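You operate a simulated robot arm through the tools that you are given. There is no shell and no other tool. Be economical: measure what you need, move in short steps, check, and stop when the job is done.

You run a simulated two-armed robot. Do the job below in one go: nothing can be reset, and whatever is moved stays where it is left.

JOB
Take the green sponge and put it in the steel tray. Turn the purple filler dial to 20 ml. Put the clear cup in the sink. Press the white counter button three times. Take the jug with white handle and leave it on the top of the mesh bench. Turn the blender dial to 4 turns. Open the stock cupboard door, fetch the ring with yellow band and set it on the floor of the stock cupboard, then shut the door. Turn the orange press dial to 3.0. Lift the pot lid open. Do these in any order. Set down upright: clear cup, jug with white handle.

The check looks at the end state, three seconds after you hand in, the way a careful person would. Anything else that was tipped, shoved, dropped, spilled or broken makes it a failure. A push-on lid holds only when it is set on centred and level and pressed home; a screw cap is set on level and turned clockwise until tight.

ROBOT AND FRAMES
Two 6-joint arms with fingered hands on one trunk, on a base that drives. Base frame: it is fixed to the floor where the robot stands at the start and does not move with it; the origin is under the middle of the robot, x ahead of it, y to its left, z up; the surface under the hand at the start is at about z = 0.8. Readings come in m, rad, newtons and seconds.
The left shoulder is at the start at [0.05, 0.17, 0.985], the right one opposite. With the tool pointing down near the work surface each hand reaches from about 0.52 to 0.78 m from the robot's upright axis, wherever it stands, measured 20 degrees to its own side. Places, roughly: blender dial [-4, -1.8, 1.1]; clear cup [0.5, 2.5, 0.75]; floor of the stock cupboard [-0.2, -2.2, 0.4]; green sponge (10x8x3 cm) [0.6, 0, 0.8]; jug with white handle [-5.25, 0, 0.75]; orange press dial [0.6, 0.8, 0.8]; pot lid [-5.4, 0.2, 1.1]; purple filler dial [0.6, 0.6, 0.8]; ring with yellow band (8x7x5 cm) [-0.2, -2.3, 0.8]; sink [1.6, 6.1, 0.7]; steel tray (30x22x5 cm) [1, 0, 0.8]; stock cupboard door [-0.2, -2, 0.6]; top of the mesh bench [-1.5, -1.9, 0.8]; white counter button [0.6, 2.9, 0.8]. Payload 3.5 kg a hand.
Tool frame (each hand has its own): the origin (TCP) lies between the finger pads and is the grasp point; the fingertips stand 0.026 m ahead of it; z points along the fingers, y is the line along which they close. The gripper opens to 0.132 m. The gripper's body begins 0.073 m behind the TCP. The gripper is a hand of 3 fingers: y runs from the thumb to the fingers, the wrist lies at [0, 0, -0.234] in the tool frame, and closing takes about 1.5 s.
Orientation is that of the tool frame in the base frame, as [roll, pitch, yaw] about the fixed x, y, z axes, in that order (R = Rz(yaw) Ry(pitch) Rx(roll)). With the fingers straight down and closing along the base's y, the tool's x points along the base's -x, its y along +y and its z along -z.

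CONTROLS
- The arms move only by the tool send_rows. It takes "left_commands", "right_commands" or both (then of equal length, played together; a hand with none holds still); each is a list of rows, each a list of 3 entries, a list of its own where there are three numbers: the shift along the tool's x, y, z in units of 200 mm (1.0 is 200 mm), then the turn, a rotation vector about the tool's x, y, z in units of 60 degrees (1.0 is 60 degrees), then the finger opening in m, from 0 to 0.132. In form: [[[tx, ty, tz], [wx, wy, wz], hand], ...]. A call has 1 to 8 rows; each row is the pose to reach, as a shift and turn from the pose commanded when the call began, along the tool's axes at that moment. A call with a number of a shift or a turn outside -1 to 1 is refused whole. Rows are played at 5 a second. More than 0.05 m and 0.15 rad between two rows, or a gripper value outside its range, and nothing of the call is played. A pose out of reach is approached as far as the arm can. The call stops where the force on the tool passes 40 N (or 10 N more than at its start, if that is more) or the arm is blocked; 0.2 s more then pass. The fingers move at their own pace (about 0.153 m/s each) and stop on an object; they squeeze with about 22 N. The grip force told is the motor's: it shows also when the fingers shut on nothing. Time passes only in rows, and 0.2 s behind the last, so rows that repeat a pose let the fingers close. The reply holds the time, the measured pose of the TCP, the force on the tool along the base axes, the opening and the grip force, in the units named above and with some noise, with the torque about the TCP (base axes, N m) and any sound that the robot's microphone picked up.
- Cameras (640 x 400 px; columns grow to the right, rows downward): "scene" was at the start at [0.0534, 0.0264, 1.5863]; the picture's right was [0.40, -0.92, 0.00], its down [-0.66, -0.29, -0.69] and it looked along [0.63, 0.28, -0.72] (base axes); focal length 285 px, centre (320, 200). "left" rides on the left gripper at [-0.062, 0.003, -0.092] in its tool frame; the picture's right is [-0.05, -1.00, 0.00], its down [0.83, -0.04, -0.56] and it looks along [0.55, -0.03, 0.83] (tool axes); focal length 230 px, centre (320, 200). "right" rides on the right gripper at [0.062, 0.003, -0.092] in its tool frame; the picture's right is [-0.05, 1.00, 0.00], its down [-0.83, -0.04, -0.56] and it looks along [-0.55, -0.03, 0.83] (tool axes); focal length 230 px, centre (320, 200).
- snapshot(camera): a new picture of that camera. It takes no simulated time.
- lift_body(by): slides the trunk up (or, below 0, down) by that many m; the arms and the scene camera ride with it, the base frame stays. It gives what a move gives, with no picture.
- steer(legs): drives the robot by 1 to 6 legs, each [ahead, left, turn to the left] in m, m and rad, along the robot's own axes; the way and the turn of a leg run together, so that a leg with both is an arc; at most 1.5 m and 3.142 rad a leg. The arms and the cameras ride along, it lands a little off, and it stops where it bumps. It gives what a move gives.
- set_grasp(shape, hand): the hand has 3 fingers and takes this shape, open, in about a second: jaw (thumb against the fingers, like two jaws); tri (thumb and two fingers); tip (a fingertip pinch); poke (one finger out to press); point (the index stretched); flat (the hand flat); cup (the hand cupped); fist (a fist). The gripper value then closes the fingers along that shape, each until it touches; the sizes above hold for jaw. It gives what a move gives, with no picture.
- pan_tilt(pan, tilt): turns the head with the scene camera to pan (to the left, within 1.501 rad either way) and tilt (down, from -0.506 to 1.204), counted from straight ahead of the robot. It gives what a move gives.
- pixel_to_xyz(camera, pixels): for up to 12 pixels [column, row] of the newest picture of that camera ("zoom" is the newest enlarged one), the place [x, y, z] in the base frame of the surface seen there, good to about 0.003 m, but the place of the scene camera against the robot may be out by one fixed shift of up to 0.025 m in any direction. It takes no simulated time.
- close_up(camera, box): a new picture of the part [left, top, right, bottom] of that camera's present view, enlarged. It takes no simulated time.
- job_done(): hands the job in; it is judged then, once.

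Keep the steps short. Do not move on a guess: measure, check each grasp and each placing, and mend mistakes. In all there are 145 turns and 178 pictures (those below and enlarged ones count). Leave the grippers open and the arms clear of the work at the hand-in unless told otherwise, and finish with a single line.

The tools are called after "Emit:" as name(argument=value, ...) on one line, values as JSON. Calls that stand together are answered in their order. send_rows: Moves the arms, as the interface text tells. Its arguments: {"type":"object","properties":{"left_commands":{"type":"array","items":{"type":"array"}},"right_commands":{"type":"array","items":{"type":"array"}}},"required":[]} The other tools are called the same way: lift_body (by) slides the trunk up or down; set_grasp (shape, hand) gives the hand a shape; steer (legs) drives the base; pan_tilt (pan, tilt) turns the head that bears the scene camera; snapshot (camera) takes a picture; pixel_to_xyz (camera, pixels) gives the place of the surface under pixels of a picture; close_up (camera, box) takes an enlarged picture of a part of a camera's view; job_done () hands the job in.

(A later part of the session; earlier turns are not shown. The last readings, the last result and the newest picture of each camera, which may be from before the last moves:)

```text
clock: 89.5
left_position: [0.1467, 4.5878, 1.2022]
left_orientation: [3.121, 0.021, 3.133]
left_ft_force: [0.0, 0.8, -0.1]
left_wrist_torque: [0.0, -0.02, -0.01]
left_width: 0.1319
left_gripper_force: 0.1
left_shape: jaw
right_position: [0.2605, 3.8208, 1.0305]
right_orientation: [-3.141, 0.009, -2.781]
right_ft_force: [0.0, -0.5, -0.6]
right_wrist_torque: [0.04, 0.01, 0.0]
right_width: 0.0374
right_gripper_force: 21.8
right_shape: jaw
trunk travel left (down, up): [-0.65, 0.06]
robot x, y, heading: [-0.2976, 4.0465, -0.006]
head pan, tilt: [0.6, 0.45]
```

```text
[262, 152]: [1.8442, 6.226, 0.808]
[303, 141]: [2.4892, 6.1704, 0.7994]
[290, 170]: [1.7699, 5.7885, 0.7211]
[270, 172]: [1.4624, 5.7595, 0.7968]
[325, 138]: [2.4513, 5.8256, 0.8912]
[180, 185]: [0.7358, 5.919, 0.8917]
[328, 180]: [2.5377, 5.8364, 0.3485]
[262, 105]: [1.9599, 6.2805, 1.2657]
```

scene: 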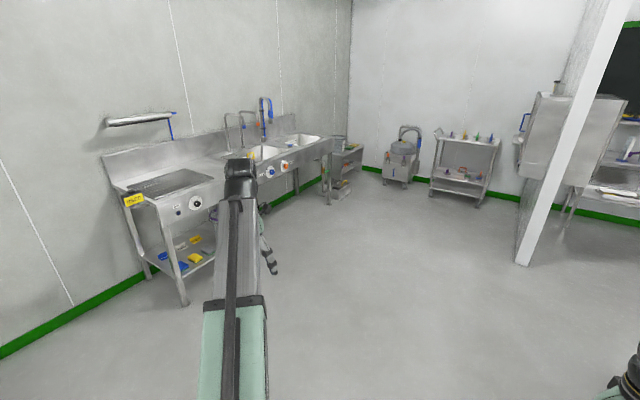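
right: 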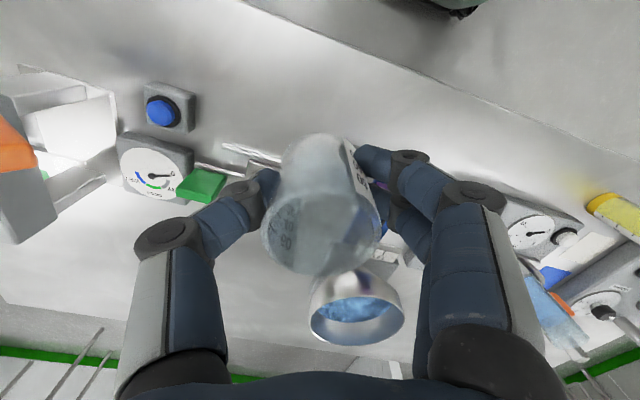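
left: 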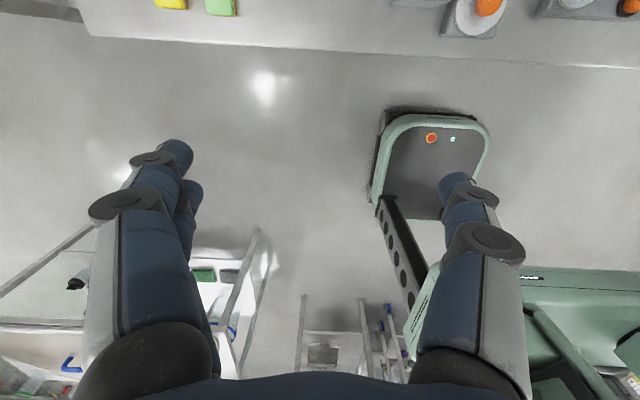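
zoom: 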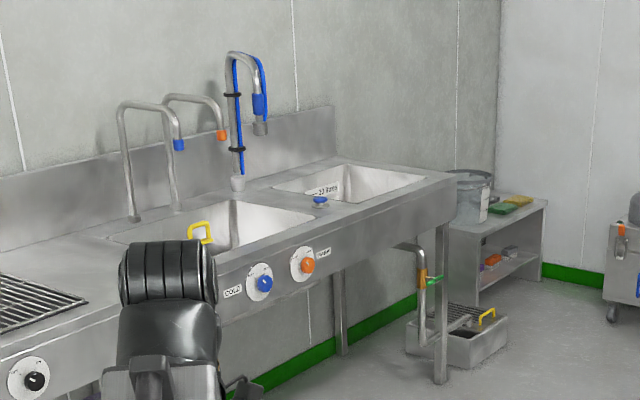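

The left basin (around x 1.6, y 6.1) is the target; bench front at y≈5.77, rim z≈0.89. I'll turn to face it and drive to about (1.2,4.95), then look again.

Emit:
steer(legs=[[0, 0, 1.577], [0, -1.5, 0], [0.9, 0, 0]])

Emit:
pan_tilt(pan=-0.2, tilt=0.5)

Emit:
snapshot(camera="scene")

Emit:
snapshot(camera="right")

```text
clock: 104.9
left_position: [0.6579, 5.3893, 1.2015]
left_orientation: [3.12, 0.02, -1.616]
left_ft_force: [0.0, 0.2, 0.8]
left_wrist_torque: [0.01, -0.02, 0.0]
left_width: 0.1319
left_gripper_force: 0.1
left_shape: jaw
right_position: [1.4299, 5.4765, 1.0312]
right_orientation: [3.14, 0.009, -1.247]
right_ft_force: [0.5, -0.5, -0.7]
right_wrist_torque: [0.01, 0.01, 0.0]
right_width: 0.0372
right_gripper_force: 21.9
right_shape: jaw
trunk travel left (down, up): [-0.65, 0.06]
robot x, y, heading: [1.1814, 4.9286, 1.525]
head pan, tilt: [0.6, 0.45]
```

```text
clock: 106.0
left_position: [0.6573, 5.3915, 1.2016]
left_orientation: [3.119, 0.021, -1.616]
left_ft_force: [0.1, -0.2, 0.2]
left_wrist_torque: [-0.02, -0.02, -0.01]
left_width: 0.1321
left_gripper_force: 0.0
left_shape: jaw
right_position: [1.4286, 5.476, 1.0314]
right_orientation: [3.141, 0.009, -1.249]
right_ft_force: [0.0, -0.3, -0.4]
right_wrist_torque: [-0.01, -0.01, 0.05]
right_width: 0.0373
right_gripper_force: 21.9
right_shape: jaw
trunk travel left (down, up): [-0.65, 0.06]
robot x, y, heading: [1.1797, 4.9252, 1.529]
head pan, tilt: [-0.201, 0.499]
```

```text
124 pictures are left
```

scene: 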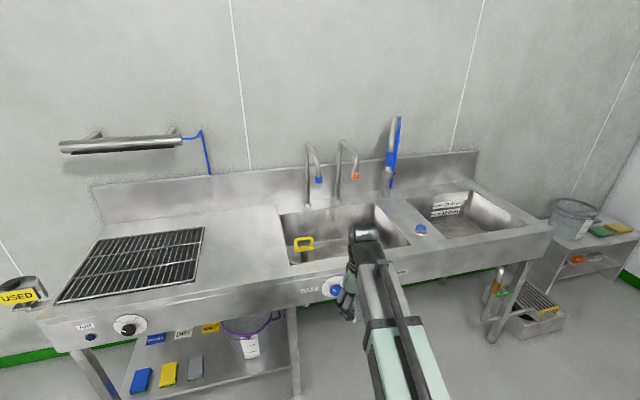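

```text
123 pictures are left
```

right: 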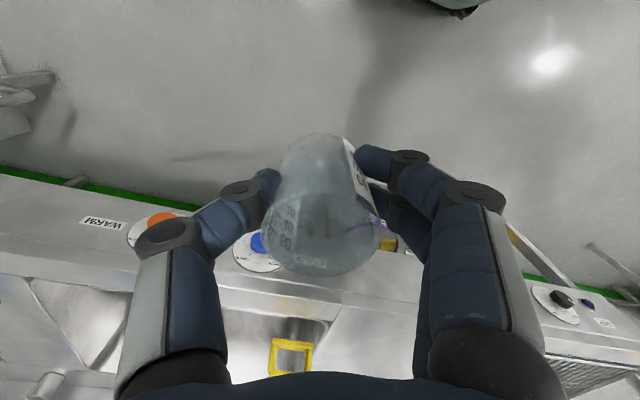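

I'll measure basin rim, floor, spouts and the yellow handle.

Emit:
pixel_to_xyz(camera="scene", pixels=[[281, 214], [376, 204], [410, 243], [291, 266], [340, 225], [330, 245], [303, 244], [319, 180], [357, 176], [375, 225], [345, 232], [350, 215]])

Emit:
close_up(camera="scene", box=[270, 130, 430, 280])

```text
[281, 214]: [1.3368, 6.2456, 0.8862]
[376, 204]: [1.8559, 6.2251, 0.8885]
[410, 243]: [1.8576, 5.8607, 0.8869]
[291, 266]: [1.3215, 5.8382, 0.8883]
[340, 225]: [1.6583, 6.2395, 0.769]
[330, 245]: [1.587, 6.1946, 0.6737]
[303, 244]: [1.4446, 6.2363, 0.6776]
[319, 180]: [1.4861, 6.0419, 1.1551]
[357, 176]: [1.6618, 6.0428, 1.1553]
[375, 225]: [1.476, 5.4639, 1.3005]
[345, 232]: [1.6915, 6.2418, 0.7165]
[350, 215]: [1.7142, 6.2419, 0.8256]
```

```text
2.67 times, centred on (350, 205) of scene
```

zoom: 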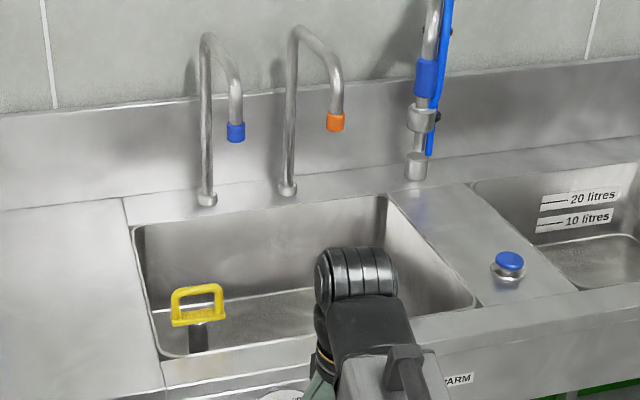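

Basin: x 1.31–1.85, y 5.83–6.22, floor z≈0.665; spouts at (1.47/1.65, 6.03, 1.15). I'll place the cup at about (1.74,5.98), right of the spouts. I'll drive to roughly (1.52,5.37) and raise the trunk for forearm clearance over the rim.

Emit:
lift_body(by=0.055)

Emit:
steer(legs=[[0, 0, 0.042], [0, -0.33, 0], [0.43, 0, 0]])

Emit:
pan_tilt(pan=-0.1, tilt=0.8)

Emit:
snapshot(camera="scene")

Emit:
snapshot(camera="right")

```text
clock: 107.0
left_position: [0.6585, 5.3889, 1.2556]
left_orientation: [3.12, 0.02, -1.616]
left_ft_force: [0.0, 0.2, 0.1]
left_wrist_torque: [-0.04, 0.02, -0.02]
left_width: 0.1319
left_gripper_force: 0.1
left_shape: jaw
right_position: [1.4281, 5.4761, 1.0861]
right_orientation: [3.142, 0.008, -1.249]
right_ft_force: [0.3, 0.2, -0.6]
right_wrist_torque: [0.0, -0.03, 0.03]
right_width: 0.0373
right_gripper_force: 22.1
right_shape: jaw
trunk travel left (down, up): [-0.705, 0.005]
robot x, y, heading: [1.1837, 4.9281, 1.528]
head pan, tilt: [-0.201, 0.499]
```

```text
clock: 111.7
left_position: [0.9591, 5.8023, 1.2556]
left_orientation: [3.121, 0.022, -1.577]
left_ft_force: [0.1, -0.5, -0.1]
left_wrist_torque: [-0.07, 0.02, 0.02]
left_width: 0.1315
left_gripper_force: 0.1
left_shape: jaw
right_position: [1.7253, 5.9175, 1.0852]
right_orientation: [3.14, 0.007, -1.21]
right_ft_force: [0.2, 0.1, -1.8]
right_wrist_torque: [0.01, 0.01, 0.0]
right_width: 0.0373
right_gripper_force: 21.7
right_shape: jaw
trunk travel left (down, up): [-0.705, 0.005]
robot x, y, heading: [1.5001, 5.3572, 1.565]
head pan, tilt: [-0.201, 0.499]
```

```text
clock: 112.5
left_position: [0.9584, 5.8002, 1.2572]
left_orientation: [3.122, 0.021, -1.576]
left_ft_force: [-0.7, -0.3, -0.5]
left_wrist_torque: [0.0, 0.01, 0.01]
left_width: 0.132
left_gripper_force: 0.0
left_shape: jaw
right_position: [1.7268, 5.9167, 1.086]
right_orientation: [-3.141, 0.01, -1.211]
right_ft_force: [0.2, 0.8, -0.8]
right_wrist_torque: [-0.01, 0.0, 0.01]
right_width: 0.0372
right_gripper_force: 22.3
right_shape: jaw
trunk travel left (down, up): [-0.705, 0.005]
robot x, y, heading: [1.5009, 5.358, 1.562]
head pan, tilt: [-0.099, 0.799]
```

```text
121 pictures are left
```

scene: 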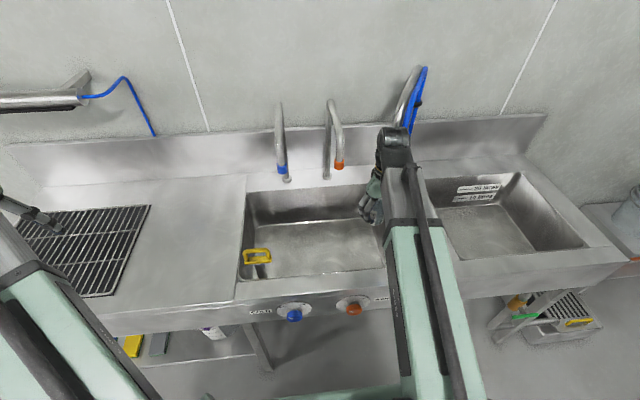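

```text
120 pictures are left
```

right: 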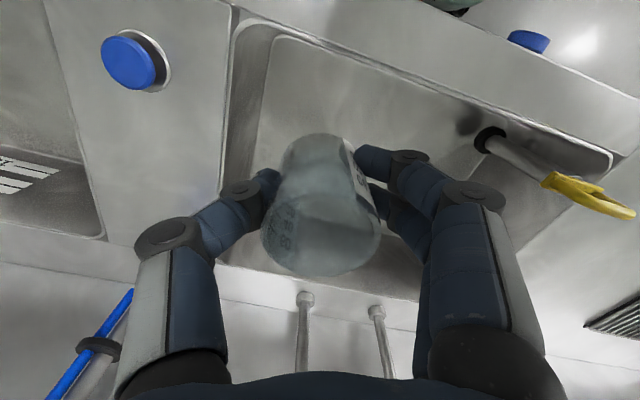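

I'll measure the basin through the hand camera, which is more exact.

Emit:
pixel_to_xyz(camera="right", pixels=[[310, 90], [430, 120], [237, 60], [268, 60], [245, 200], [330, 45], [400, 70], [460, 160], [590, 200], [395, 265]])

```text
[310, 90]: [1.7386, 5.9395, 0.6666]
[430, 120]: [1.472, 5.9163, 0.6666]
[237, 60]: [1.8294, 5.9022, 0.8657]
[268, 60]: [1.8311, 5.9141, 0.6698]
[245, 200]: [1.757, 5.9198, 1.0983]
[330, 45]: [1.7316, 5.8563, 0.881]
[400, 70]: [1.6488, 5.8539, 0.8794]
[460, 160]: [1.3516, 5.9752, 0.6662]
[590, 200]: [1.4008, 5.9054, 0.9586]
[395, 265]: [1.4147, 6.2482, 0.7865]
```

Floor z=0.667. I'll shift to (1.72,5.99) and go down halfway, then look.

Emit:
send_rows(right_commands=[[[-0.177, -0.048, 0], [0, 0, 0], 0.025], [[-0.354, -0.096, 0], [0, 0, 0], 0.025], [[-0.354, -0.096, 0.22], [0, 0, 0], 0.025], [[-0.354, -0.096, 0.44], [0, 0, 0], 0.025], [[-0.354, -0.096, 0.66], [0, 0, 0], 0.025], [[-0.354, -0.096, 0.88], [0, 0, 0], 0.025], [[-0.354, -0.096, 0.88], [0, 0, 0], 0.025]])

Emit:
snapshot(camera="scene")

Emit:
snapshot(camera="right")

```text
clock: 114.1
left_position: [0.9574, 5.8003, 1.2558]
left_orientation: [3.121, 0.02, -1.575]
left_ft_force: [0.1, -0.1, -0.1]
left_wrist_torque: [0.0, 0.03, -0.04]
left_width: 0.1318
left_gripper_force: 0.0
left_shape: jaw
right_position: [1.7233, 5.9874, 0.9116]
right_orientation: [3.141, 0.011, -1.208]
right_ft_force: [0.5, 0.3, -0.4]
right_wrist_torque: [-0.01, 0.01, -0.05]
right_width: 0.0372
right_gripper_force: 22.1
right_shape: jaw
trunk travel left (down, up): [-0.705, 0.005]
robot x, y, heading: [1.4982, 5.3574, 1.57]
head pan, tilt: [-0.099, 0.799]
```

```text
119 pictures are left
```

scene: 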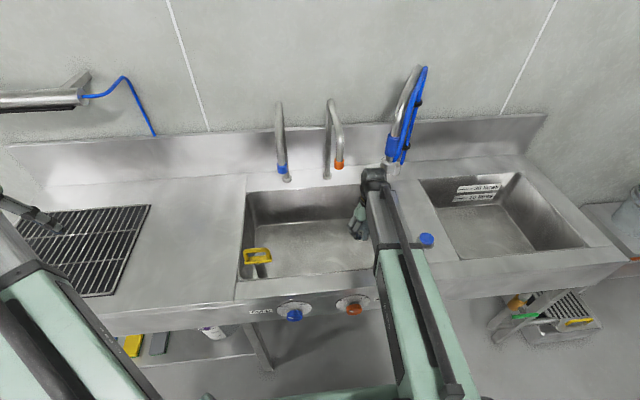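

```text
118 pictures are left
```

right: 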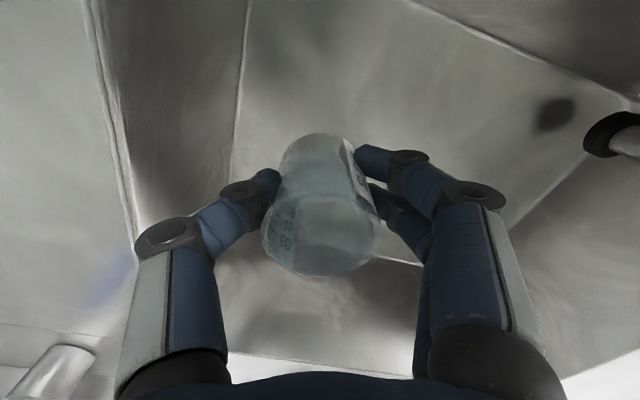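

I'll check the forearm's height where it crosses the front rim, around (390,265).

Emit:
pixel_to_xyz(camera="scene", pixels=[[376, 180], [384, 215], [395, 250], [405, 280], [420, 330], [380, 260], [440, 380]])

```text
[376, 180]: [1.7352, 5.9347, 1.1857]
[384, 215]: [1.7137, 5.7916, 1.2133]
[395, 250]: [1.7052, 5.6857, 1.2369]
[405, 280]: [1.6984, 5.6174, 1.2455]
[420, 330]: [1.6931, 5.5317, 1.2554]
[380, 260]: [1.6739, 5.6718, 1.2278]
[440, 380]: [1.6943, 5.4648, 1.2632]
```

Plenty of forearm clearance. I'll go down to TCP z≈0.722 (cup bottom about 1.5 cm above floor).

Emit:
send_rows(right_commands=[[[0, 0, 0.22], [0, 0, 0], 0.025], [[0, 0, 0.44], [0, 0, 0], 0.025], [[0, 0, 0.66], [0, 0, 0], 0.025], [[0, 0, 0.85], [0, 0, 0], 0.025], [[0, 0, 0.95], [0, 0, 0], 0.025], [[0, 0, 0.95], [0, 0, 0], 0.025]])

Emit:
snapshot(camera="right")

```text
clock: 115.5
left_position: [0.9581, 5.8017, 1.2559]
left_orientation: [3.12, 0.02, -1.575]
left_ft_force: [-0.2, 0.9, -0.3]
left_wrist_torque: [-0.01, 0.0, 0.0]
left_width: 0.1316
left_gripper_force: 0.0
left_shape: jaw
right_position: [1.7204, 5.9884, 0.7212]
right_orientation: [-3.141, 0.008, -1.21]
right_ft_force: [0.4, 0.2, -0.9]
right_wrist_torque: [0.0, -0.01, 0.0]
right_width: 0.0372
right_gripper_force: 22.3
right_shape: jaw
trunk travel left (down, up): [-0.705, 0.005]
robot x, y, heading: [1.5021, 5.3573, 1.565]
head pan, tilt: [-0.099, 0.799]
```

```text
117 pictures are left
```

right: 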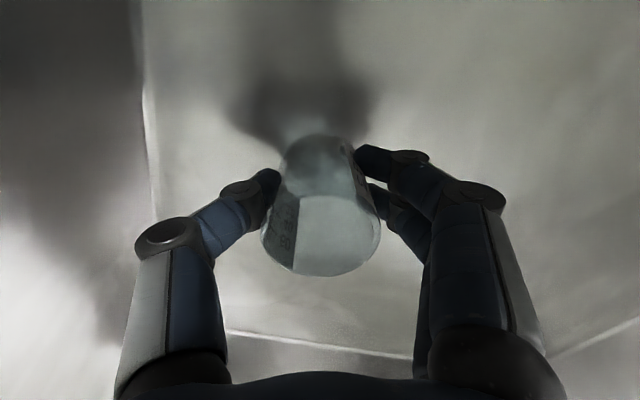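

I'll ease down in 3–4 mm steps to about 0.706 and feel for the floor.

Emit:
send_rows(right_commands=[[[0, 0, 0.02], [0, 0, 0], 0.025], [[0, 0, 0.04], [0, 0, 0], 0.025], [[0, 0, 0.055], [0, 0, 0], 0.025], [[0, 0, 0.07], [0, 0, 0], 0.025]])

```text
clock: 116.5
left_position: [0.9596, 5.8015, 1.2553]
left_orientation: [3.12, 0.021, -1.575]
left_ft_force: [-0.5, 0.6, 0.1]
left_wrist_torque: [-0.01, -0.03, 0.01]
left_width: 0.1318
left_gripper_force: 0.1
left_shape: jaw
right_position: [1.7179, 5.9915, 0.7077]
right_orientation: [-3.141, 0.01, -1.21]
right_ft_force: [0.0, 0.0, -1.0]
right_wrist_torque: [0.01, -0.02, -0.02]
right_width: 0.0373
right_gripper_force: 22.4
right_shape: jaw
trunk travel left (down, up): [-0.705, 0.005]
robot x, y, heading: [1.5004, 5.3593, 1.565]
head pan, tilt: [-0.099, 0.799]
```

Emit:
send_rows(right_commands=[[[0, 0, 0.01], [0, 0, 0], 0.025], [[0, 0, 0.02], [0, 0, 0], 0.025], [[0, 0, 0.025], [0, 0, 0], 0.025]])

```text
clock: 117.3
left_position: [0.9594, 5.7988, 1.2571]
left_orientation: [3.122, 0.023, -1.575]
left_ft_force: [-0.3, 0.7, 0.1]
left_wrist_torque: [0.0, 0.03, -0.01]
left_width: 0.1319
left_gripper_force: 0.0
left_shape: jaw
right_position: [1.7175, 5.9922, 0.7044]
right_orientation: [-3.139, 0.01, -1.21]
right_ft_force: [2.5, -2.5, 19.3]
right_wrist_torque: [0.0, -0.08, 0.0]
right_width: 0.0384
right_gripper_force: 22.0
right_shape: jaw
trunk travel left (down, up): [-0.705, 0.005]
robot x, y, heading: [1.4968, 5.3575, 1.563]
head pan, tilt: [-0.099, 0.799]
```

Contact with the floor (19 N). I'll ease off 1 mm, open, wait, and rise straight up.

Emit:
send_rows(right_commands=[[[0, 0, -0.01], [0, 0, 0], 0.025], [[0, 0, -0.01], [0, 0, 0], 0.08], [[0, 0, -0.01], [0, 0, 0], 0.08], [[0, 0, -0.01], [0, 0, 0], 0.08], [[0, 0, -0.15], [0, 0, 0], 0.08], [[0, 0, -0.35], [0, 0, 0], 0.08], [[0, 0, -0.55], [0, 0, 0], 0.08], [[0, 0, -0.75], [0, 0, 0], 0.08]])

Emit:
snapshot(camera="right")

```text
clock: 119.1
left_position: [0.9577, 5.8013, 1.2574]
left_orientation: [3.121, 0.021, -1.577]
left_ft_force: [-0.2, -0.3, -0.5]
left_wrist_torque: [-0.03, 0.0, 0.0]
left_width: 0.1316
left_gripper_force: 0.0
left_shape: jaw
right_position: [1.7174, 5.9907, 0.8533]
right_orientation: [3.141, 0.009, -1.209]
right_ft_force: [0.6, -0.3, 0.2]
right_wrist_torque: [0.03, -0.02, 0.01]
right_width: 0.0794
right_gripper_force: 0.0
right_shape: jaw
trunk travel left (down, up): [-0.705, 0.005]
robot x, y, heading: [1.4978, 5.3602, 1.561]
head pan, tilt: [-0.099, 0.799]
```

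```text
116 pictures are left
```

right: 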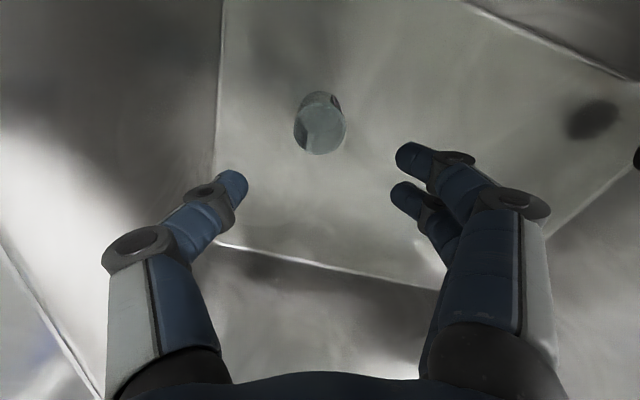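

The cup stands upright in the sink. I'll raise the hand out, back away, turn to face the far side (-x), and look over the route.

Emit:
send_rows(right_commands=[[[0, 0, -0.2], [0, 0, 0], 0.1], [[0, 0, -0.4], [0, 0, 0], 0.132], [[0, 0, -0.6], [0, 0, 0], 0.132], [[0, 0, -0.8], [0, 0, 0], 0.132], [[0, 0, -1.0], [0, 0, 0], 0.132], [[0.1, 0, -1.0], [0, 0, 0.1], 0.132], [[0.25, 0, -1.0], [0, 0, 0.2], 0.132], [[0.4, 0, -1.0], [0, 0, 0.3], 0.132]])

Emit:
steer(legs=[[-0.7, 0, 0], [0, 0, 1.58], [1.5, 0, 0], [1.0, 0, 0]])

Emit:
pan_tilt(pan=0.3, tilt=0.3)

Emit:
snapshot(camera="scene")

```text
clock: 120.9
left_position: [0.959, 5.8012, 1.2568]
left_orientation: [3.122, 0.021, -1.575]
left_ft_force: [-0.2, -0.6, 0.2]
left_wrist_torque: [-0.03, 0.02, -0.02]
left_width: 0.1319
left_gripper_force: 0.0
left_shape: jaw
right_position: [1.7471, 5.9134, 1.0509]
right_orientation: [3.138, 0.008, -1.526]
right_ft_force: [1.0, 0.3, -0.7]
right_wrist_torque: [0.0, -0.01, 0.0]
right_width: 0.1321
right_gripper_force: 0.0
right_shape: jaw
trunk travel left (down, up): [-0.705, 0.005]
robot x, y, heading: [1.5004, 5.3564, 1.562]
head pan, tilt: [-0.099, 0.799]
```

```text
clock: 140.6
left_position: [-1.4901, 4.1358, 1.2569]
left_orientation: [3.12, 0.021, -0.009]
left_ft_force: [0.1, 0.3, -0.1]
left_wrist_torque: [0.02, -0.01, 0.02]
left_width: 0.1321
left_gripper_force: 0.1
left_shape: jaw
right_position: [-1.5986, 4.924, 1.0502]
right_orientation: [3.14, 0.009, 0.043]
right_ft_force: [0.0, -0.6, 0.7]
right_wrist_torque: [0.03, 0.0, -0.03]
right_width: 0.1319
right_gripper_force: 0.0
right_shape: jaw
trunk travel left (down, up): [-0.705, 0.005]
robot x, y, heading: [-1.0463, 4.6769, 3.132]
head pan, tilt: [-0.099, 0.799]
```

```text
clock: 141.5
left_position: [-1.4886, 4.1349, 1.2564]
left_orientation: [3.119, 0.02, -0.01]
left_ft_force: [-0.1, -0.1, 0.5]
left_wrist_torque: [0.04, -0.01, -0.01]
left_width: 0.1319
left_gripper_force: 0.0
left_shape: jaw
right_position: [-1.5979, 4.9248, 1.0508]
right_orientation: [3.137, 0.009, 0.041]
right_ft_force: [-0.5, 0.5, -0.5]
right_wrist_torque: [-0.02, -0.01, -0.02]
right_width: 0.1321
right_gripper_force: 0.0
right_shape: jaw
trunk travel left (down, up): [-0.705, 0.005]
robot x, y, heading: [-1.0448, 4.6728, 3.131]
head pan, tilt: [0.3, 0.3]
```

```text
115 pictures are left
```

scene: 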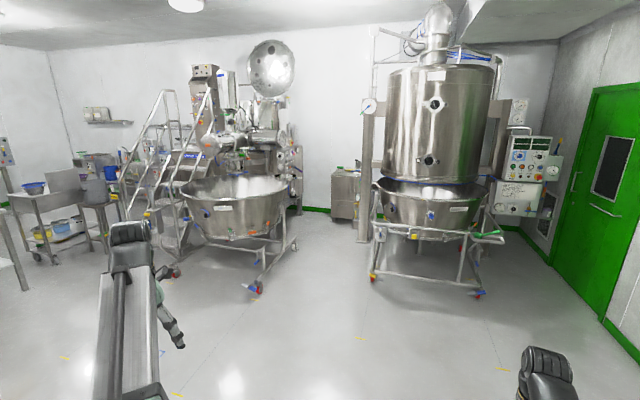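

I'll measure the large equipment to plan the route.

Emit:
pixel_to_xyz(camera="scene", pixels=[[255, 285], [370, 275], [235, 205], [135, 240], [35, 185], [50, 255], [100, 180], [265, 90], [475, 290], [20, 280], [340, 200], [30, 125]])

Emit:
pan_tilt(pan=0.9, tilt=0.3)

Emit:
snapshot(camera="scene")

```text
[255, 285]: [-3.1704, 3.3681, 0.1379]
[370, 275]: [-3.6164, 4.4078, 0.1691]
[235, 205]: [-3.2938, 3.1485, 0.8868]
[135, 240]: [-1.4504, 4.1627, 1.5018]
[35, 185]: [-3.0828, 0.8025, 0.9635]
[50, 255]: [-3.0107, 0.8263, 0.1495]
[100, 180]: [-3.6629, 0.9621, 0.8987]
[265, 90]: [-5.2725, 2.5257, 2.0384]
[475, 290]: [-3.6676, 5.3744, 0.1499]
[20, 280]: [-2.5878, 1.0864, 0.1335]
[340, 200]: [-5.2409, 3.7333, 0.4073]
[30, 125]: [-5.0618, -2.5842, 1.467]
```

```text
clock: 142.5
left_position: [-1.4891, 4.1351, 1.2569]
left_orientation: [3.122, 0.019, -0.012]
left_ft_force: [-0.5, 0.5, -0.2]
left_wrist_torque: [-0.01, 0.03, 0.01]
left_width: 0.1318
left_gripper_force: 0.1
left_shape: jaw
right_position: [-1.5985, 4.9228, 1.0499]
right_orientation: [3.138, 0.009, 0.042]
right_ft_force: [0.8, -0.1, -0.1]
right_wrist_torque: [0.02, -0.02, 0.02]
right_width: 0.1317
right_gripper_force: 0.0
right_shape: jaw
trunk travel left (down, up): [-0.705, 0.005]
robot x, y, heading: [-1.0441, 4.6788, 3.13]
head pan, tilt: [0.901, 0.3]
```

```text
114 pictures are left
```

scene: 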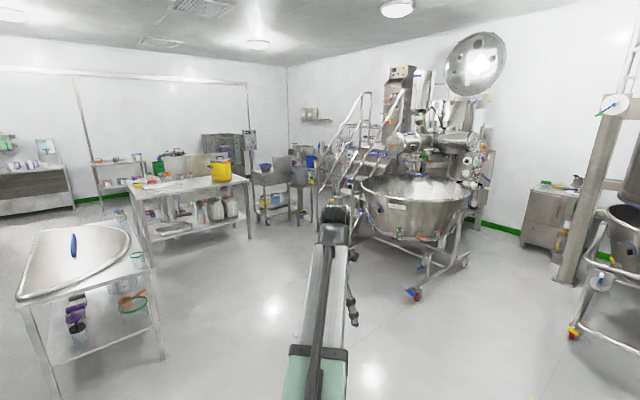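

Emit:
pixel_to_xyz(camera="scene", pixels=[[80, 260], [165, 358], [45, 345], [219, 170], [250, 240], [155, 265], [140, 185], [265, 170], [330, 215], [175, 160], [125, 160], [300, 220]])

Emit:
close_up(camera="scene", box=[80, 110, 340, 270])

```text
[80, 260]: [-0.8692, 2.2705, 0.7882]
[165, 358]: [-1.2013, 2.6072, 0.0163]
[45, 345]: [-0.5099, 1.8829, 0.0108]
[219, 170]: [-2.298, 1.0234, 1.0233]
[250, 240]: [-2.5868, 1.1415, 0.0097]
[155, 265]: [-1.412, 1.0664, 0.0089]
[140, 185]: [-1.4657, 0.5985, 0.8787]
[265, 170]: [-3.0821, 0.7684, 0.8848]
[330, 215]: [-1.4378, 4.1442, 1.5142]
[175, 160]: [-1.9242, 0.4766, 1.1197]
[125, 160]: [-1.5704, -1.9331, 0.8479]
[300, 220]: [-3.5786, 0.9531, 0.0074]
```

```text
2.46 times, centred on (210, 190) of scene
```

zoom: 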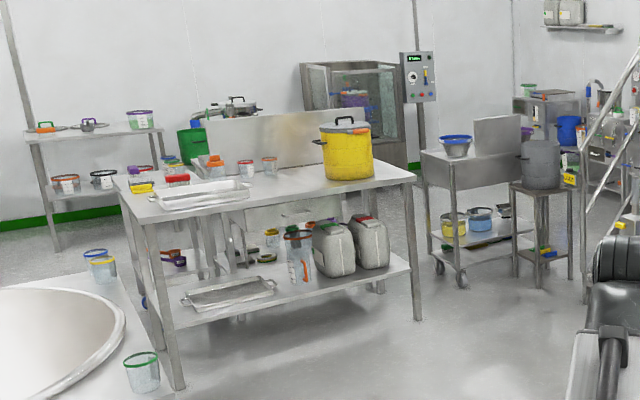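

The layout is clear enough. I'll return by the lane I already drove (x≈-0.3, facing +x), which also leads to the stock cupboard. First legs: turn around, go to x=-0.3, strafe right.

Emit:
steer(legs=[[0, 0, -3.13], [0.75, 0, 0], [0, -1.5, 0]])

```text
clock: 160.9
left_position: [0.1774, 3.746, 1.2579]
left_orientation: [3.12, 0.022, -3.132]
left_ft_force: [-0.4, -0.8, -0.2]
left_wrist_torque: [-0.04, 0.0, 0.0]
left_width: 0.1319
left_gripper_force: 0.1
left_shape: jaw
right_position: [0.3028, 2.9597, 1.0503]
right_orientation: [3.14, 0.009, -3.078]
right_ft_force: [0.5, -0.5, 0.0]
right_wrist_torque: [-0.01, 0.0, 0.01]
right_width: 0.132
right_gripper_force: 0.1
right_shape: jaw
trunk travel left (down, up): [-0.705, 0.005]
robot x, y, heading: [-0.2535, 3.1974, 0.008]
head pan, tilt: [0.901, 0.3]
```

Emit:
steer(legs=[[-0.03, -1.5, -0.008], [0, -1.5, 0], [0, -0.9, 0]])

Emit:
pan_tilt(pan=-1.45, tilt=0.45)

Emit:
snapshot(camera="scene")

```text
refused: leg 1 is longer than a leg can be; nothing moved
```

```text
clock: 163.1
left_position: [0.1788, 3.7471, 1.2561]
left_orientation: [3.12, 0.022, -3.133]
left_ft_force: [0.2, 0.1, -0.5]
left_wrist_torque: [-0.01, -0.01, -0.02]
left_width: 0.132
left_gripper_force: 0.0
left_shape: jaw
right_position: [0.3038, 2.9597, 1.0492]
right_orientation: [3.138, 0.009, -3.078]
right_ft_force: [-1.1, 0.0, 0.2]
right_wrist_torque: [-0.01, 0.02, -0.01]
right_width: 0.1318
right_gripper_force: 0.1
right_shape: jaw
trunk travel left (down, up): [-0.705, 0.005]
robot x, y, heading: [-0.2569, 3.1994, 0.011]
head pan, tilt: [-1.45, 0.45]
```

```text
112 pictures are left
```

scene: 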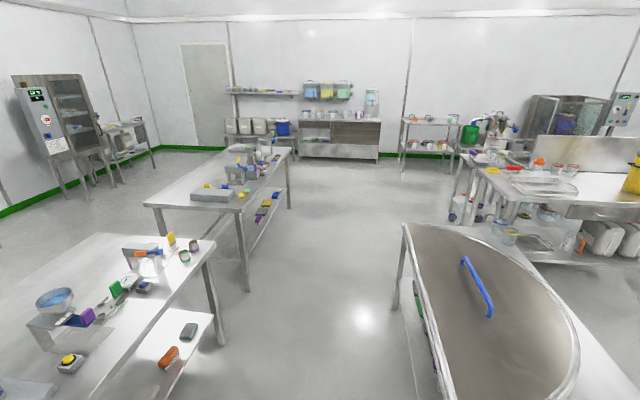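

The lane ahead is open. Continuing with legs of legal length.

Emit:
steer(legs=[[-0.02, -1.49, -0.01], [0, -1.49, 0], [0, -0.9, 0]])

Emit:
pan_tilt(pan=-1.45, tilt=0.5)

Emit:
snapshot(camera="scene")

```text
clock: 182.0
left_position: [0.1194, -0.1932, 1.2568]
left_orientation: [3.121, 0.022, -3.141]
left_ft_force: [0.7, -0.4, -0.3]
left_wrist_torque: [0.02, -0.01, -0.02]
left_width: 0.1321
left_gripper_force: 0.0
left_shape: jaw
right_position: [0.2368, -0.9799, 1.0506]
right_orientation: [3.137, 0.009, -3.09]
right_ft_force: [0.4, -0.4, 0.2]
right_wrist_torque: [0.01, 0.03, -0.02]
right_width: 0.1319
right_gripper_force: 0.1
right_shape: jaw
trunk travel left (down, up): [-0.705, 0.005]
robot x, y, heading: [-0.3207, -0.7381, 0.001]
head pan, tilt: [-1.45, 0.45]
```

```text
clock: 182.6
left_position: [0.1184, -0.1925, 1.2559]
left_orientation: [3.12, 0.02, -3.14]
left_ft_force: [0.4, -0.3, -0.2]
left_wrist_torque: [-0.01, 0.0, 0.0]
left_width: 0.1319
left_gripper_force: 0.0
left_shape: jaw
right_position: [0.2372, -0.9796, 1.0508]
right_orientation: [3.14, 0.009, -3.087]
right_ft_force: [0.8, -1.3, 0.0]
right_wrist_torque: [-0.01, 0.01, 0.05]
right_width: 0.1318
right_gripper_force: 0.0
right_shape: jaw
trunk travel left (down, up): [-0.705, 0.005]
robot x, y, heading: [-0.322, -0.7333, -0.0]
head pan, tilt: [-1.45, 0.499]
```

```text
111 pictures are left
```

scene: 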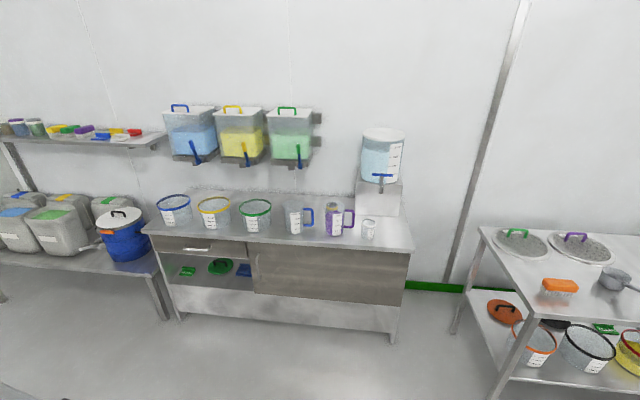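

Emit:
close_up(camera="scene", box=[140, 170, 420, 345])

Emit:
pixel_to_xyz(camera="scene", pixels=[[214, 212], [255, 214], [173, 208], [197, 250], [330, 270], [252, 268], [400, 290], [190, 270], [220, 266], [150, 230], [410, 245], [240, 240]])

```text
2.29 times, centred on (280, 258) of scene
```

zoom: 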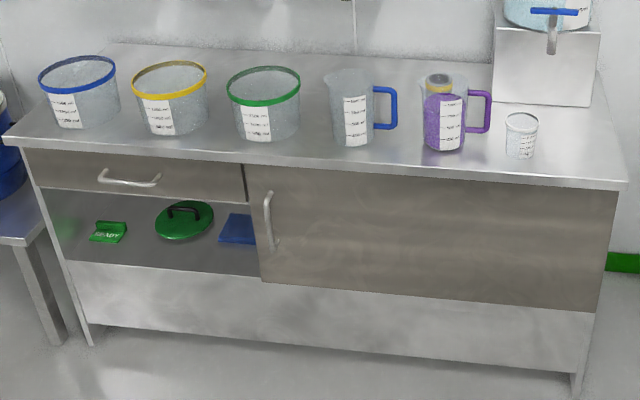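

```text
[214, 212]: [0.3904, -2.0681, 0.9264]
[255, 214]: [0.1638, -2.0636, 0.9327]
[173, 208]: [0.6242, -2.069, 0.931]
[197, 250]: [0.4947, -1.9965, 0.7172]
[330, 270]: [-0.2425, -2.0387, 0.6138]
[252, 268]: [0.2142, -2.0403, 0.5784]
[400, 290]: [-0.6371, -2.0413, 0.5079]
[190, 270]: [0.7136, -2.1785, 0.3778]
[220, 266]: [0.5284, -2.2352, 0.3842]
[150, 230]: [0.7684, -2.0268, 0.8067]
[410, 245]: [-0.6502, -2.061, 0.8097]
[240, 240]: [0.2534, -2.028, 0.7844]
```

The cupboard spans x -0.65..0.77 with front at y≈-2.03; the door panel is its right part with a vertical handle at its left edge (zoom 270,222). Something yellow shows behind the purple jug. I'll turn to face it and look from closer.

Emit:
steer(legs=[[0, 0, -1.571], [0.35, -0.05, 0]])

Emit:
pan_tilt(pan=0.0, tilt=0.65)

Emit:
snapshot(camera="scene")

Emit:
close_up(camera="scene", box=[260, 60, 400, 160])

```text
clock: 188.7
left_position: [0.1937, -1.5151, 1.2569]
left_orientation: [3.12, 0.022, 1.592]
left_ft_force: [0.1, -0.7, 0.1]
left_wrist_torque: [0.01, 0.0, -0.02]
left_width: 0.132
left_gripper_force: 0.1
left_shape: jaw
right_position: [-0.5913, -1.6505, 1.0494]
right_orientation: [3.139, 0.008, 1.647]
right_ft_force: [0.2, -0.2, 0.0]
right_wrist_torque: [-0.01, 0.0, 0.0]
right_width: 0.1317
right_gripper_force: 0.0
right_shape: jaw
trunk travel left (down, up): [-0.705, 0.005]
robot x, y, heading: [-0.3594, -1.0856, -1.545]
head pan, tilt: [-1.45, 0.499]
```

```text
clock: 190.2
left_position: [0.1944, -1.5151, 1.2565]
left_orientation: [3.12, 0.02, 1.591]
left_ft_force: [0.8, 0.7, -0.3]
left_wrist_torque: [0.01, 0.01, 0.03]
left_width: 0.1319
left_gripper_force: 0.0
left_shape: jaw
right_position: [-0.5911, -1.6493, 1.0496]
right_orientation: [3.139, 0.009, 1.644]
right_ft_force: [-0.7, 0.6, 0.0]
right_wrist_torque: [0.02, 0.02, -0.02]
right_width: 0.1317
right_gripper_force: 0.1
right_shape: jaw
trunk travel left (down, up): [-0.705, 0.005]
robot x, y, heading: [-0.3622, -1.0897, -1.547]
head pan, tilt: [0.0, 0.649]
```

```text
109 pictures are left
```

scene: 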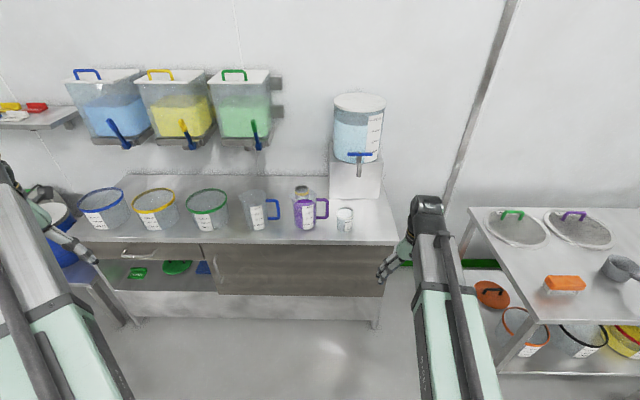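

```text
4.00 times, centred on (330, 110) of scene
```

zoom: 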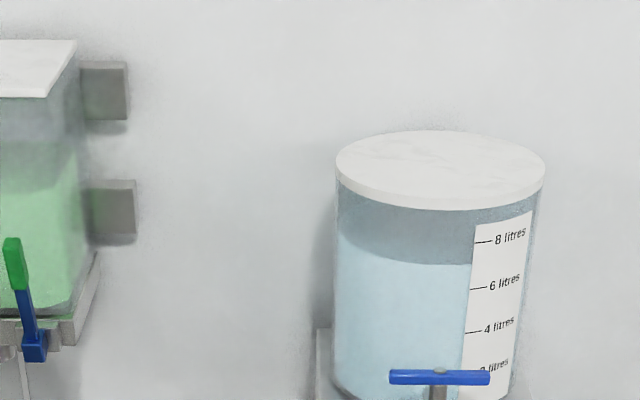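

Emit:
close_up(camera="scene", box=[230, 170, 370, 250])

Emit:
close_up(camera="scene", box=[100, 230, 400, 320])

Emit:
pixel_to_xyz(camera="scene", pixels=[[302, 190], [305, 215], [258, 210], [345, 218], [302, 195], [345, 180], [216, 265], [321, 208]])

```text
4.57 times, centred on (300, 210) of scene
```

zoom: 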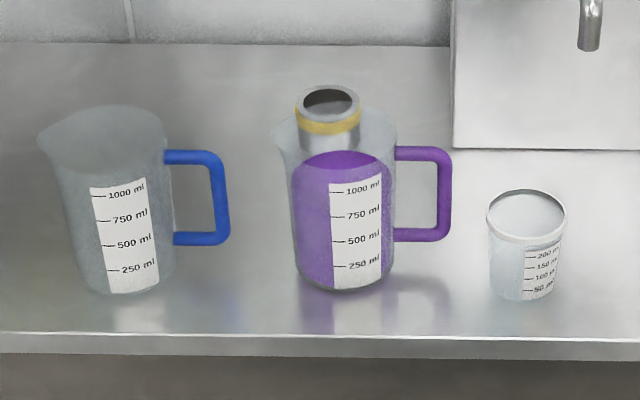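

```text
2.13 times, centred on (250, 275) of scene
```

zoom: 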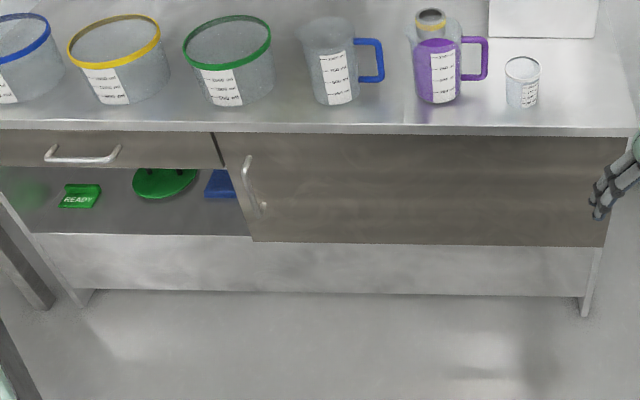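

```text
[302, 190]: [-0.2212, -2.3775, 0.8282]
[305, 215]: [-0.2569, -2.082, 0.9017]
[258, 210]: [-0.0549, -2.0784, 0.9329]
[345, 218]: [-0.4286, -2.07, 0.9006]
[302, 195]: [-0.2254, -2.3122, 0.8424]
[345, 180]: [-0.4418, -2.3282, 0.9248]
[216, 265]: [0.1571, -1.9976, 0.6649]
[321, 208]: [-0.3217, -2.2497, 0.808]
```

The ring with the yellow band stands behind the purple jug, at about (-0.21,-2.31), top z≈0.85. Plan: the left hand (its camera is on the far side) picks the ring with a tilted grasp over the jug and keeps holding it, while the right hand opens the door. First I'll tuck the right hand back and bring the left hand inward, then approach.

Emit:
send_rows(left_commands=[[[0, -0.18, 0.08], [0, 0, 0], 0.132], [[0, -0.36, 0.16], [0, 0, 0], 0.132], [[0, -0.54, 0.24], [0, 0, 0], 0.132], [[0, -0.72, 0.32], [0, 0, 0], 0.132], [[0, -0.9, 0.4], [0, 0, 0], 0.132], [[0, -0.9, 0.4], [0, 0, 0], 0.132]], right_commands=[[[0.2, 0, -0.05], [0, 0, 0], 0.132], [[0.4, 0, -0.1], [0, 0, 0], 0.132], [[0.6, 0, -0.15], [0, 0, 0], 0.132], [[0.8, 0, -0.2], [0, 0, 0], 0.132], [[0.95, 0, -0.25], [0, 0, 0], 0.132], [[0.95, 0, -0.25], [0, 0, 0], 0.132]])

Emit:
steer(legs=[[0.4, -0.05, -0.024]])

Emit:
pan_tilt(pan=0.1, tilt=0.8)

Emit:
snapshot(camera="scene")

Emit:
snapshot(camera="left")

```text
clock: 191.6
left_position: [0.0156, -1.5214, 1.1722]
left_orientation: [3.123, 0.021, 1.593]
left_ft_force: [-0.5, -0.1, 0.0]
left_wrist_torque: [-0.03, -0.01, 0.01]
left_width: 0.1323
left_gripper_force: 0.1
left_shape: jaw
right_position: [-0.6235, -1.532, 1.1239]
right_orientation: [3.139, 0.008, 1.646]
right_ft_force: [0.7, 0.4, 0.0]
right_wrist_torque: [0.01, 0.03, -0.01]
right_width: 0.1323
right_gripper_force: 0.1
right_shape: jaw
right hand out of reach, approached as far as the arm can: row 3, 4, 5, 6
trunk travel left (down, up): [-0.705, 0.005]
robot x, y, heading: [-0.3589, -1.0879, -1.551]
head pan, tilt: [0.0, 0.649]
```

```text
clock: 194.2
left_position: [-0.0371, -1.9389, 1.1706]
left_orientation: [3.122, 0.023, 1.571]
left_ft_force: [0.2, -1.0, 0.0]
left_wrist_torque: [0.0, 0.03, 0.0]
left_width: 0.1319
left_gripper_force: 0.1
left_shape: jaw
right_position: [-0.6782, -1.9364, 1.1233]
right_orientation: [3.139, 0.006, 1.624]
right_ft_force: [0.9, -0.1, -0.5]
right_wrist_torque: [0.03, 0.02, 0.0]
right_width: 0.1318
right_gripper_force: 0.1
right_shape: jaw
trunk travel left (down, up): [-0.705, 0.005]
robot x, y, heading: [-0.409, -1.4949, -1.571]
head pan, tilt: [0.0, 0.649]
```

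```text
clock: 194.9
left_position: [-0.0375, -1.9367, 1.1726]
left_orientation: [3.121, 0.02, 1.574]
left_ft_force: [0.1, -0.2, -0.5]
left_wrist_torque: [0.0, -0.04, 0.01]
left_width: 0.132
left_gripper_force: 0.0
left_shape: jaw
right_position: [-0.6771, -1.9349, 1.1242]
right_orientation: [3.137, 0.006, 1.624]
right_ft_force: [0.0, -0.7, -0.7]
right_wrist_torque: [0.04, 0.02, -0.04]
right_width: 0.1318
right_gripper_force: 0.1
right_shape: jaw
trunk travel left (down, up): [-0.705, 0.005]
robot x, y, heading: [-0.4087, -1.497, -1.573]
head pan, tilt: [0.099, 0.799]
```

```text
105 pictures are left
```

scene: 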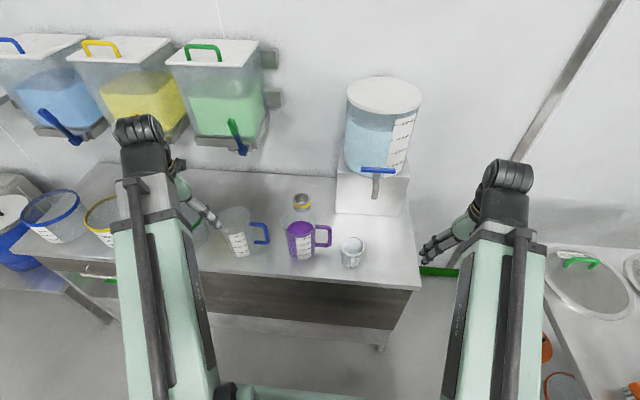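

```text
104 pictures are left
```

left: 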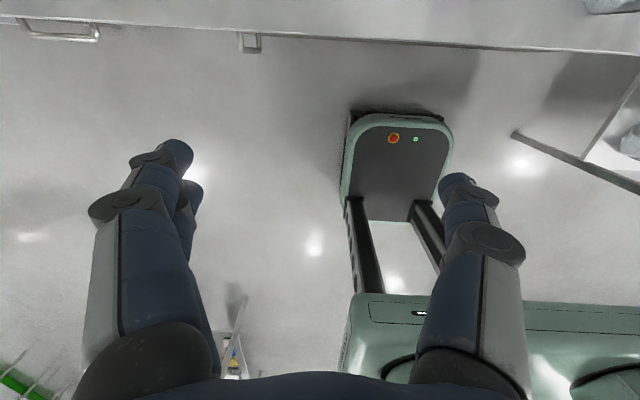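

Emit:
close_up(camera="scene", box=[250, 180, 370, 270])

Emit:
pixel_to_xyz(camera="zoom", pixels=[[275, 90], [300, 95], [250, 95], [275, 115], [275, 80], [275, 180], [255, 160], [300, 150], [335, 180], [215, 180], [275, 130], [320, 260]])

```text
4.44 times, centred on (310, 225) of scene
```

zoom: 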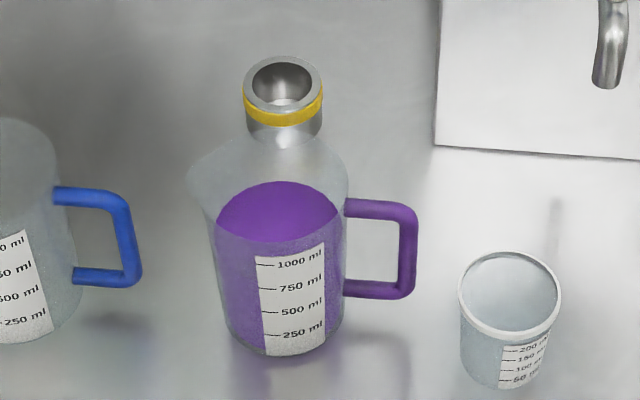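

```text
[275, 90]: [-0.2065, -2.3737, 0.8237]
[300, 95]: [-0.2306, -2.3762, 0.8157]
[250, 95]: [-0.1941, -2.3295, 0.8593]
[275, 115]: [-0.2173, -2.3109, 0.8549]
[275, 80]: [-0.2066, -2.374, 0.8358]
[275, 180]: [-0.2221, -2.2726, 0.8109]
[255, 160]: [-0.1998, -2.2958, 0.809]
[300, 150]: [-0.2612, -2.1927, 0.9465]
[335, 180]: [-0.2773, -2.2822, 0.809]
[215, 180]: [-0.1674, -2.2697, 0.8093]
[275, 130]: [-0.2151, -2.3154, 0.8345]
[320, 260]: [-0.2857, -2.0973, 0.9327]
```

Ring centre is (-0.203,-2.331), top z 0.853; the jug's back rim is at y≈-2.18, z 0.94. I'll tilt the left hand 35° forward and bring it to a point 0.35 m back along the grasp line.

Emit:
send_rows(left_commands=[[[-0.14, -0.12, 0.04], [0, -0.1, 0], 0.132], [[-0.3, -0.26, 0.08], [0, -0.2, 0], 0.132], [[-0.46, -0.4, 0.12], [0, -0.3, 0], 0.12], [[-0.62, -0.54, 0.16], [0, -0.4, 0], 0.11], [[-0.78, -0.68, 0.2], [0, -0.5, 0], 0.11], [[-0.965, -0.83, 0.255], [0, -0.583, 0], 0.11], [[-0.965, -0.83, 0.255], [0, -0.583, 0], 0.11]])

Emit:
snapshot(camera="left")

```text
clock: 196.5
left_position: [-0.2009, -2.1312, 1.1219]
left_orientation: [3.117, 0.632, 1.557]
left_ft_force: [0.2, 0.8, -0.6]
left_wrist_torque: [-0.01, -0.03, 0.02]
left_width: 0.11
left_gripper_force: 0.0
left_shape: jaw
right_position: [-0.6788, -1.9349, 1.1246]
right_orientation: [3.139, 0.008, 1.626]
right_ft_force: [-0.1, 0.2, 0.2]
right_wrist_torque: [0.02, 0.01, 0.02]
right_width: 0.1318
right_gripper_force: 0.1
right_shape: jaw
trunk travel left (down, up): [-0.705, 0.005]
robot x, y, heading: [-0.403, -1.4915, -1.569]
head pan, tilt: [0.099, 0.799]
```

```text
102 pictures are left
```

left: 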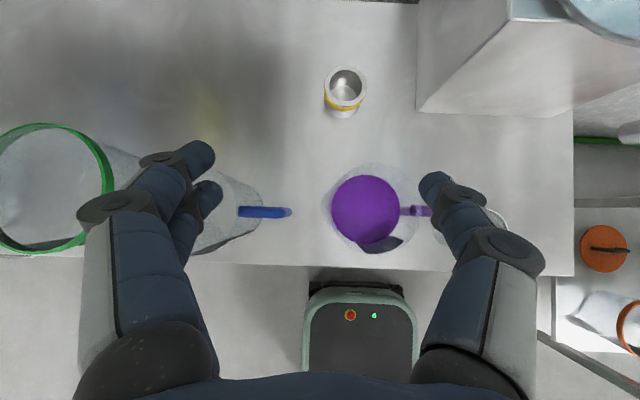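

I see the ring at (344,92) cleanly. I'll measure it with this camera.

Emit:
pixel_to_xyz(camera="left", pixels=[[326, 85], [362, 88], [344, 102], [344, 69], [340, 112], [350, 168], [450, 100], [344, 85]])

```text
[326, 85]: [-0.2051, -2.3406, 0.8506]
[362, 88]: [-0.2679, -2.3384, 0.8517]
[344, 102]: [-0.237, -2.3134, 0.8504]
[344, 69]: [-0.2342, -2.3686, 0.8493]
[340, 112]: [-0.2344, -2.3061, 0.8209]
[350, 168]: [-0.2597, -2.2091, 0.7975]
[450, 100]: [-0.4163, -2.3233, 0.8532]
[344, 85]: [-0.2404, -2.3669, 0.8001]
```

The ring centre is really at (-0.2365,-2.341), dia 6.5 cm, top 0.851, right along the tool axis with a 4 cm side correction. I'll advance 0.18 m along the axis with that correction.

Emit:
send_rows(left_commands=[[[0, -0.1, 0.15], [0, 0, 0], 0.11], [[0, -0.207, 0.3], [0, 0, 0], 0.11], [[0, -0.207, 0.5], [0, 0, 0], 0.11], [[0, -0.207, 0.7], [0, 0, 0], 0.11], [[0, -0.207, 0.9], [0, 0, 0], 0.11], [[0, -0.207, 0.9], [0, 0, 0], 0.11]])

Emit:
snapshot(camera="left")

```text
clock: 197.9
left_position: [-0.2414, -2.236, 0.9766]
left_orientation: [3.118, 0.631, 1.558]
left_ft_force: [-0.2, 0.2, 0.2]
left_wrist_torque: [0.02, -0.02, -0.01]
left_width: 0.1101
left_gripper_force: 0.1
left_shape: jaw
right_position: [-0.6787, -1.9355, 1.1233]
right_orientation: [3.139, 0.006, 1.624]
right_ft_force: [0.8, -0.3, 0.6]
right_wrist_torque: [-0.01, -0.02, 0.0]
right_width: 0.132
right_gripper_force: 0.1
right_shape: jaw
trunk travel left (down, up): [-0.705, 0.005]
robot x, y, heading: [-0.4042, -1.4961, -1.573]
head pan, tilt: [0.099, 0.799]
```

```text
101 pictures are left
```

left: 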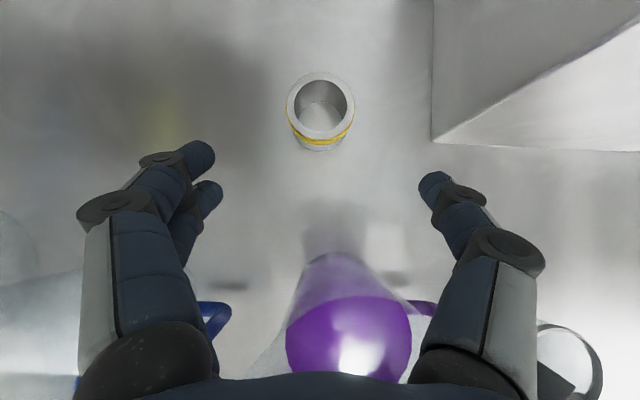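

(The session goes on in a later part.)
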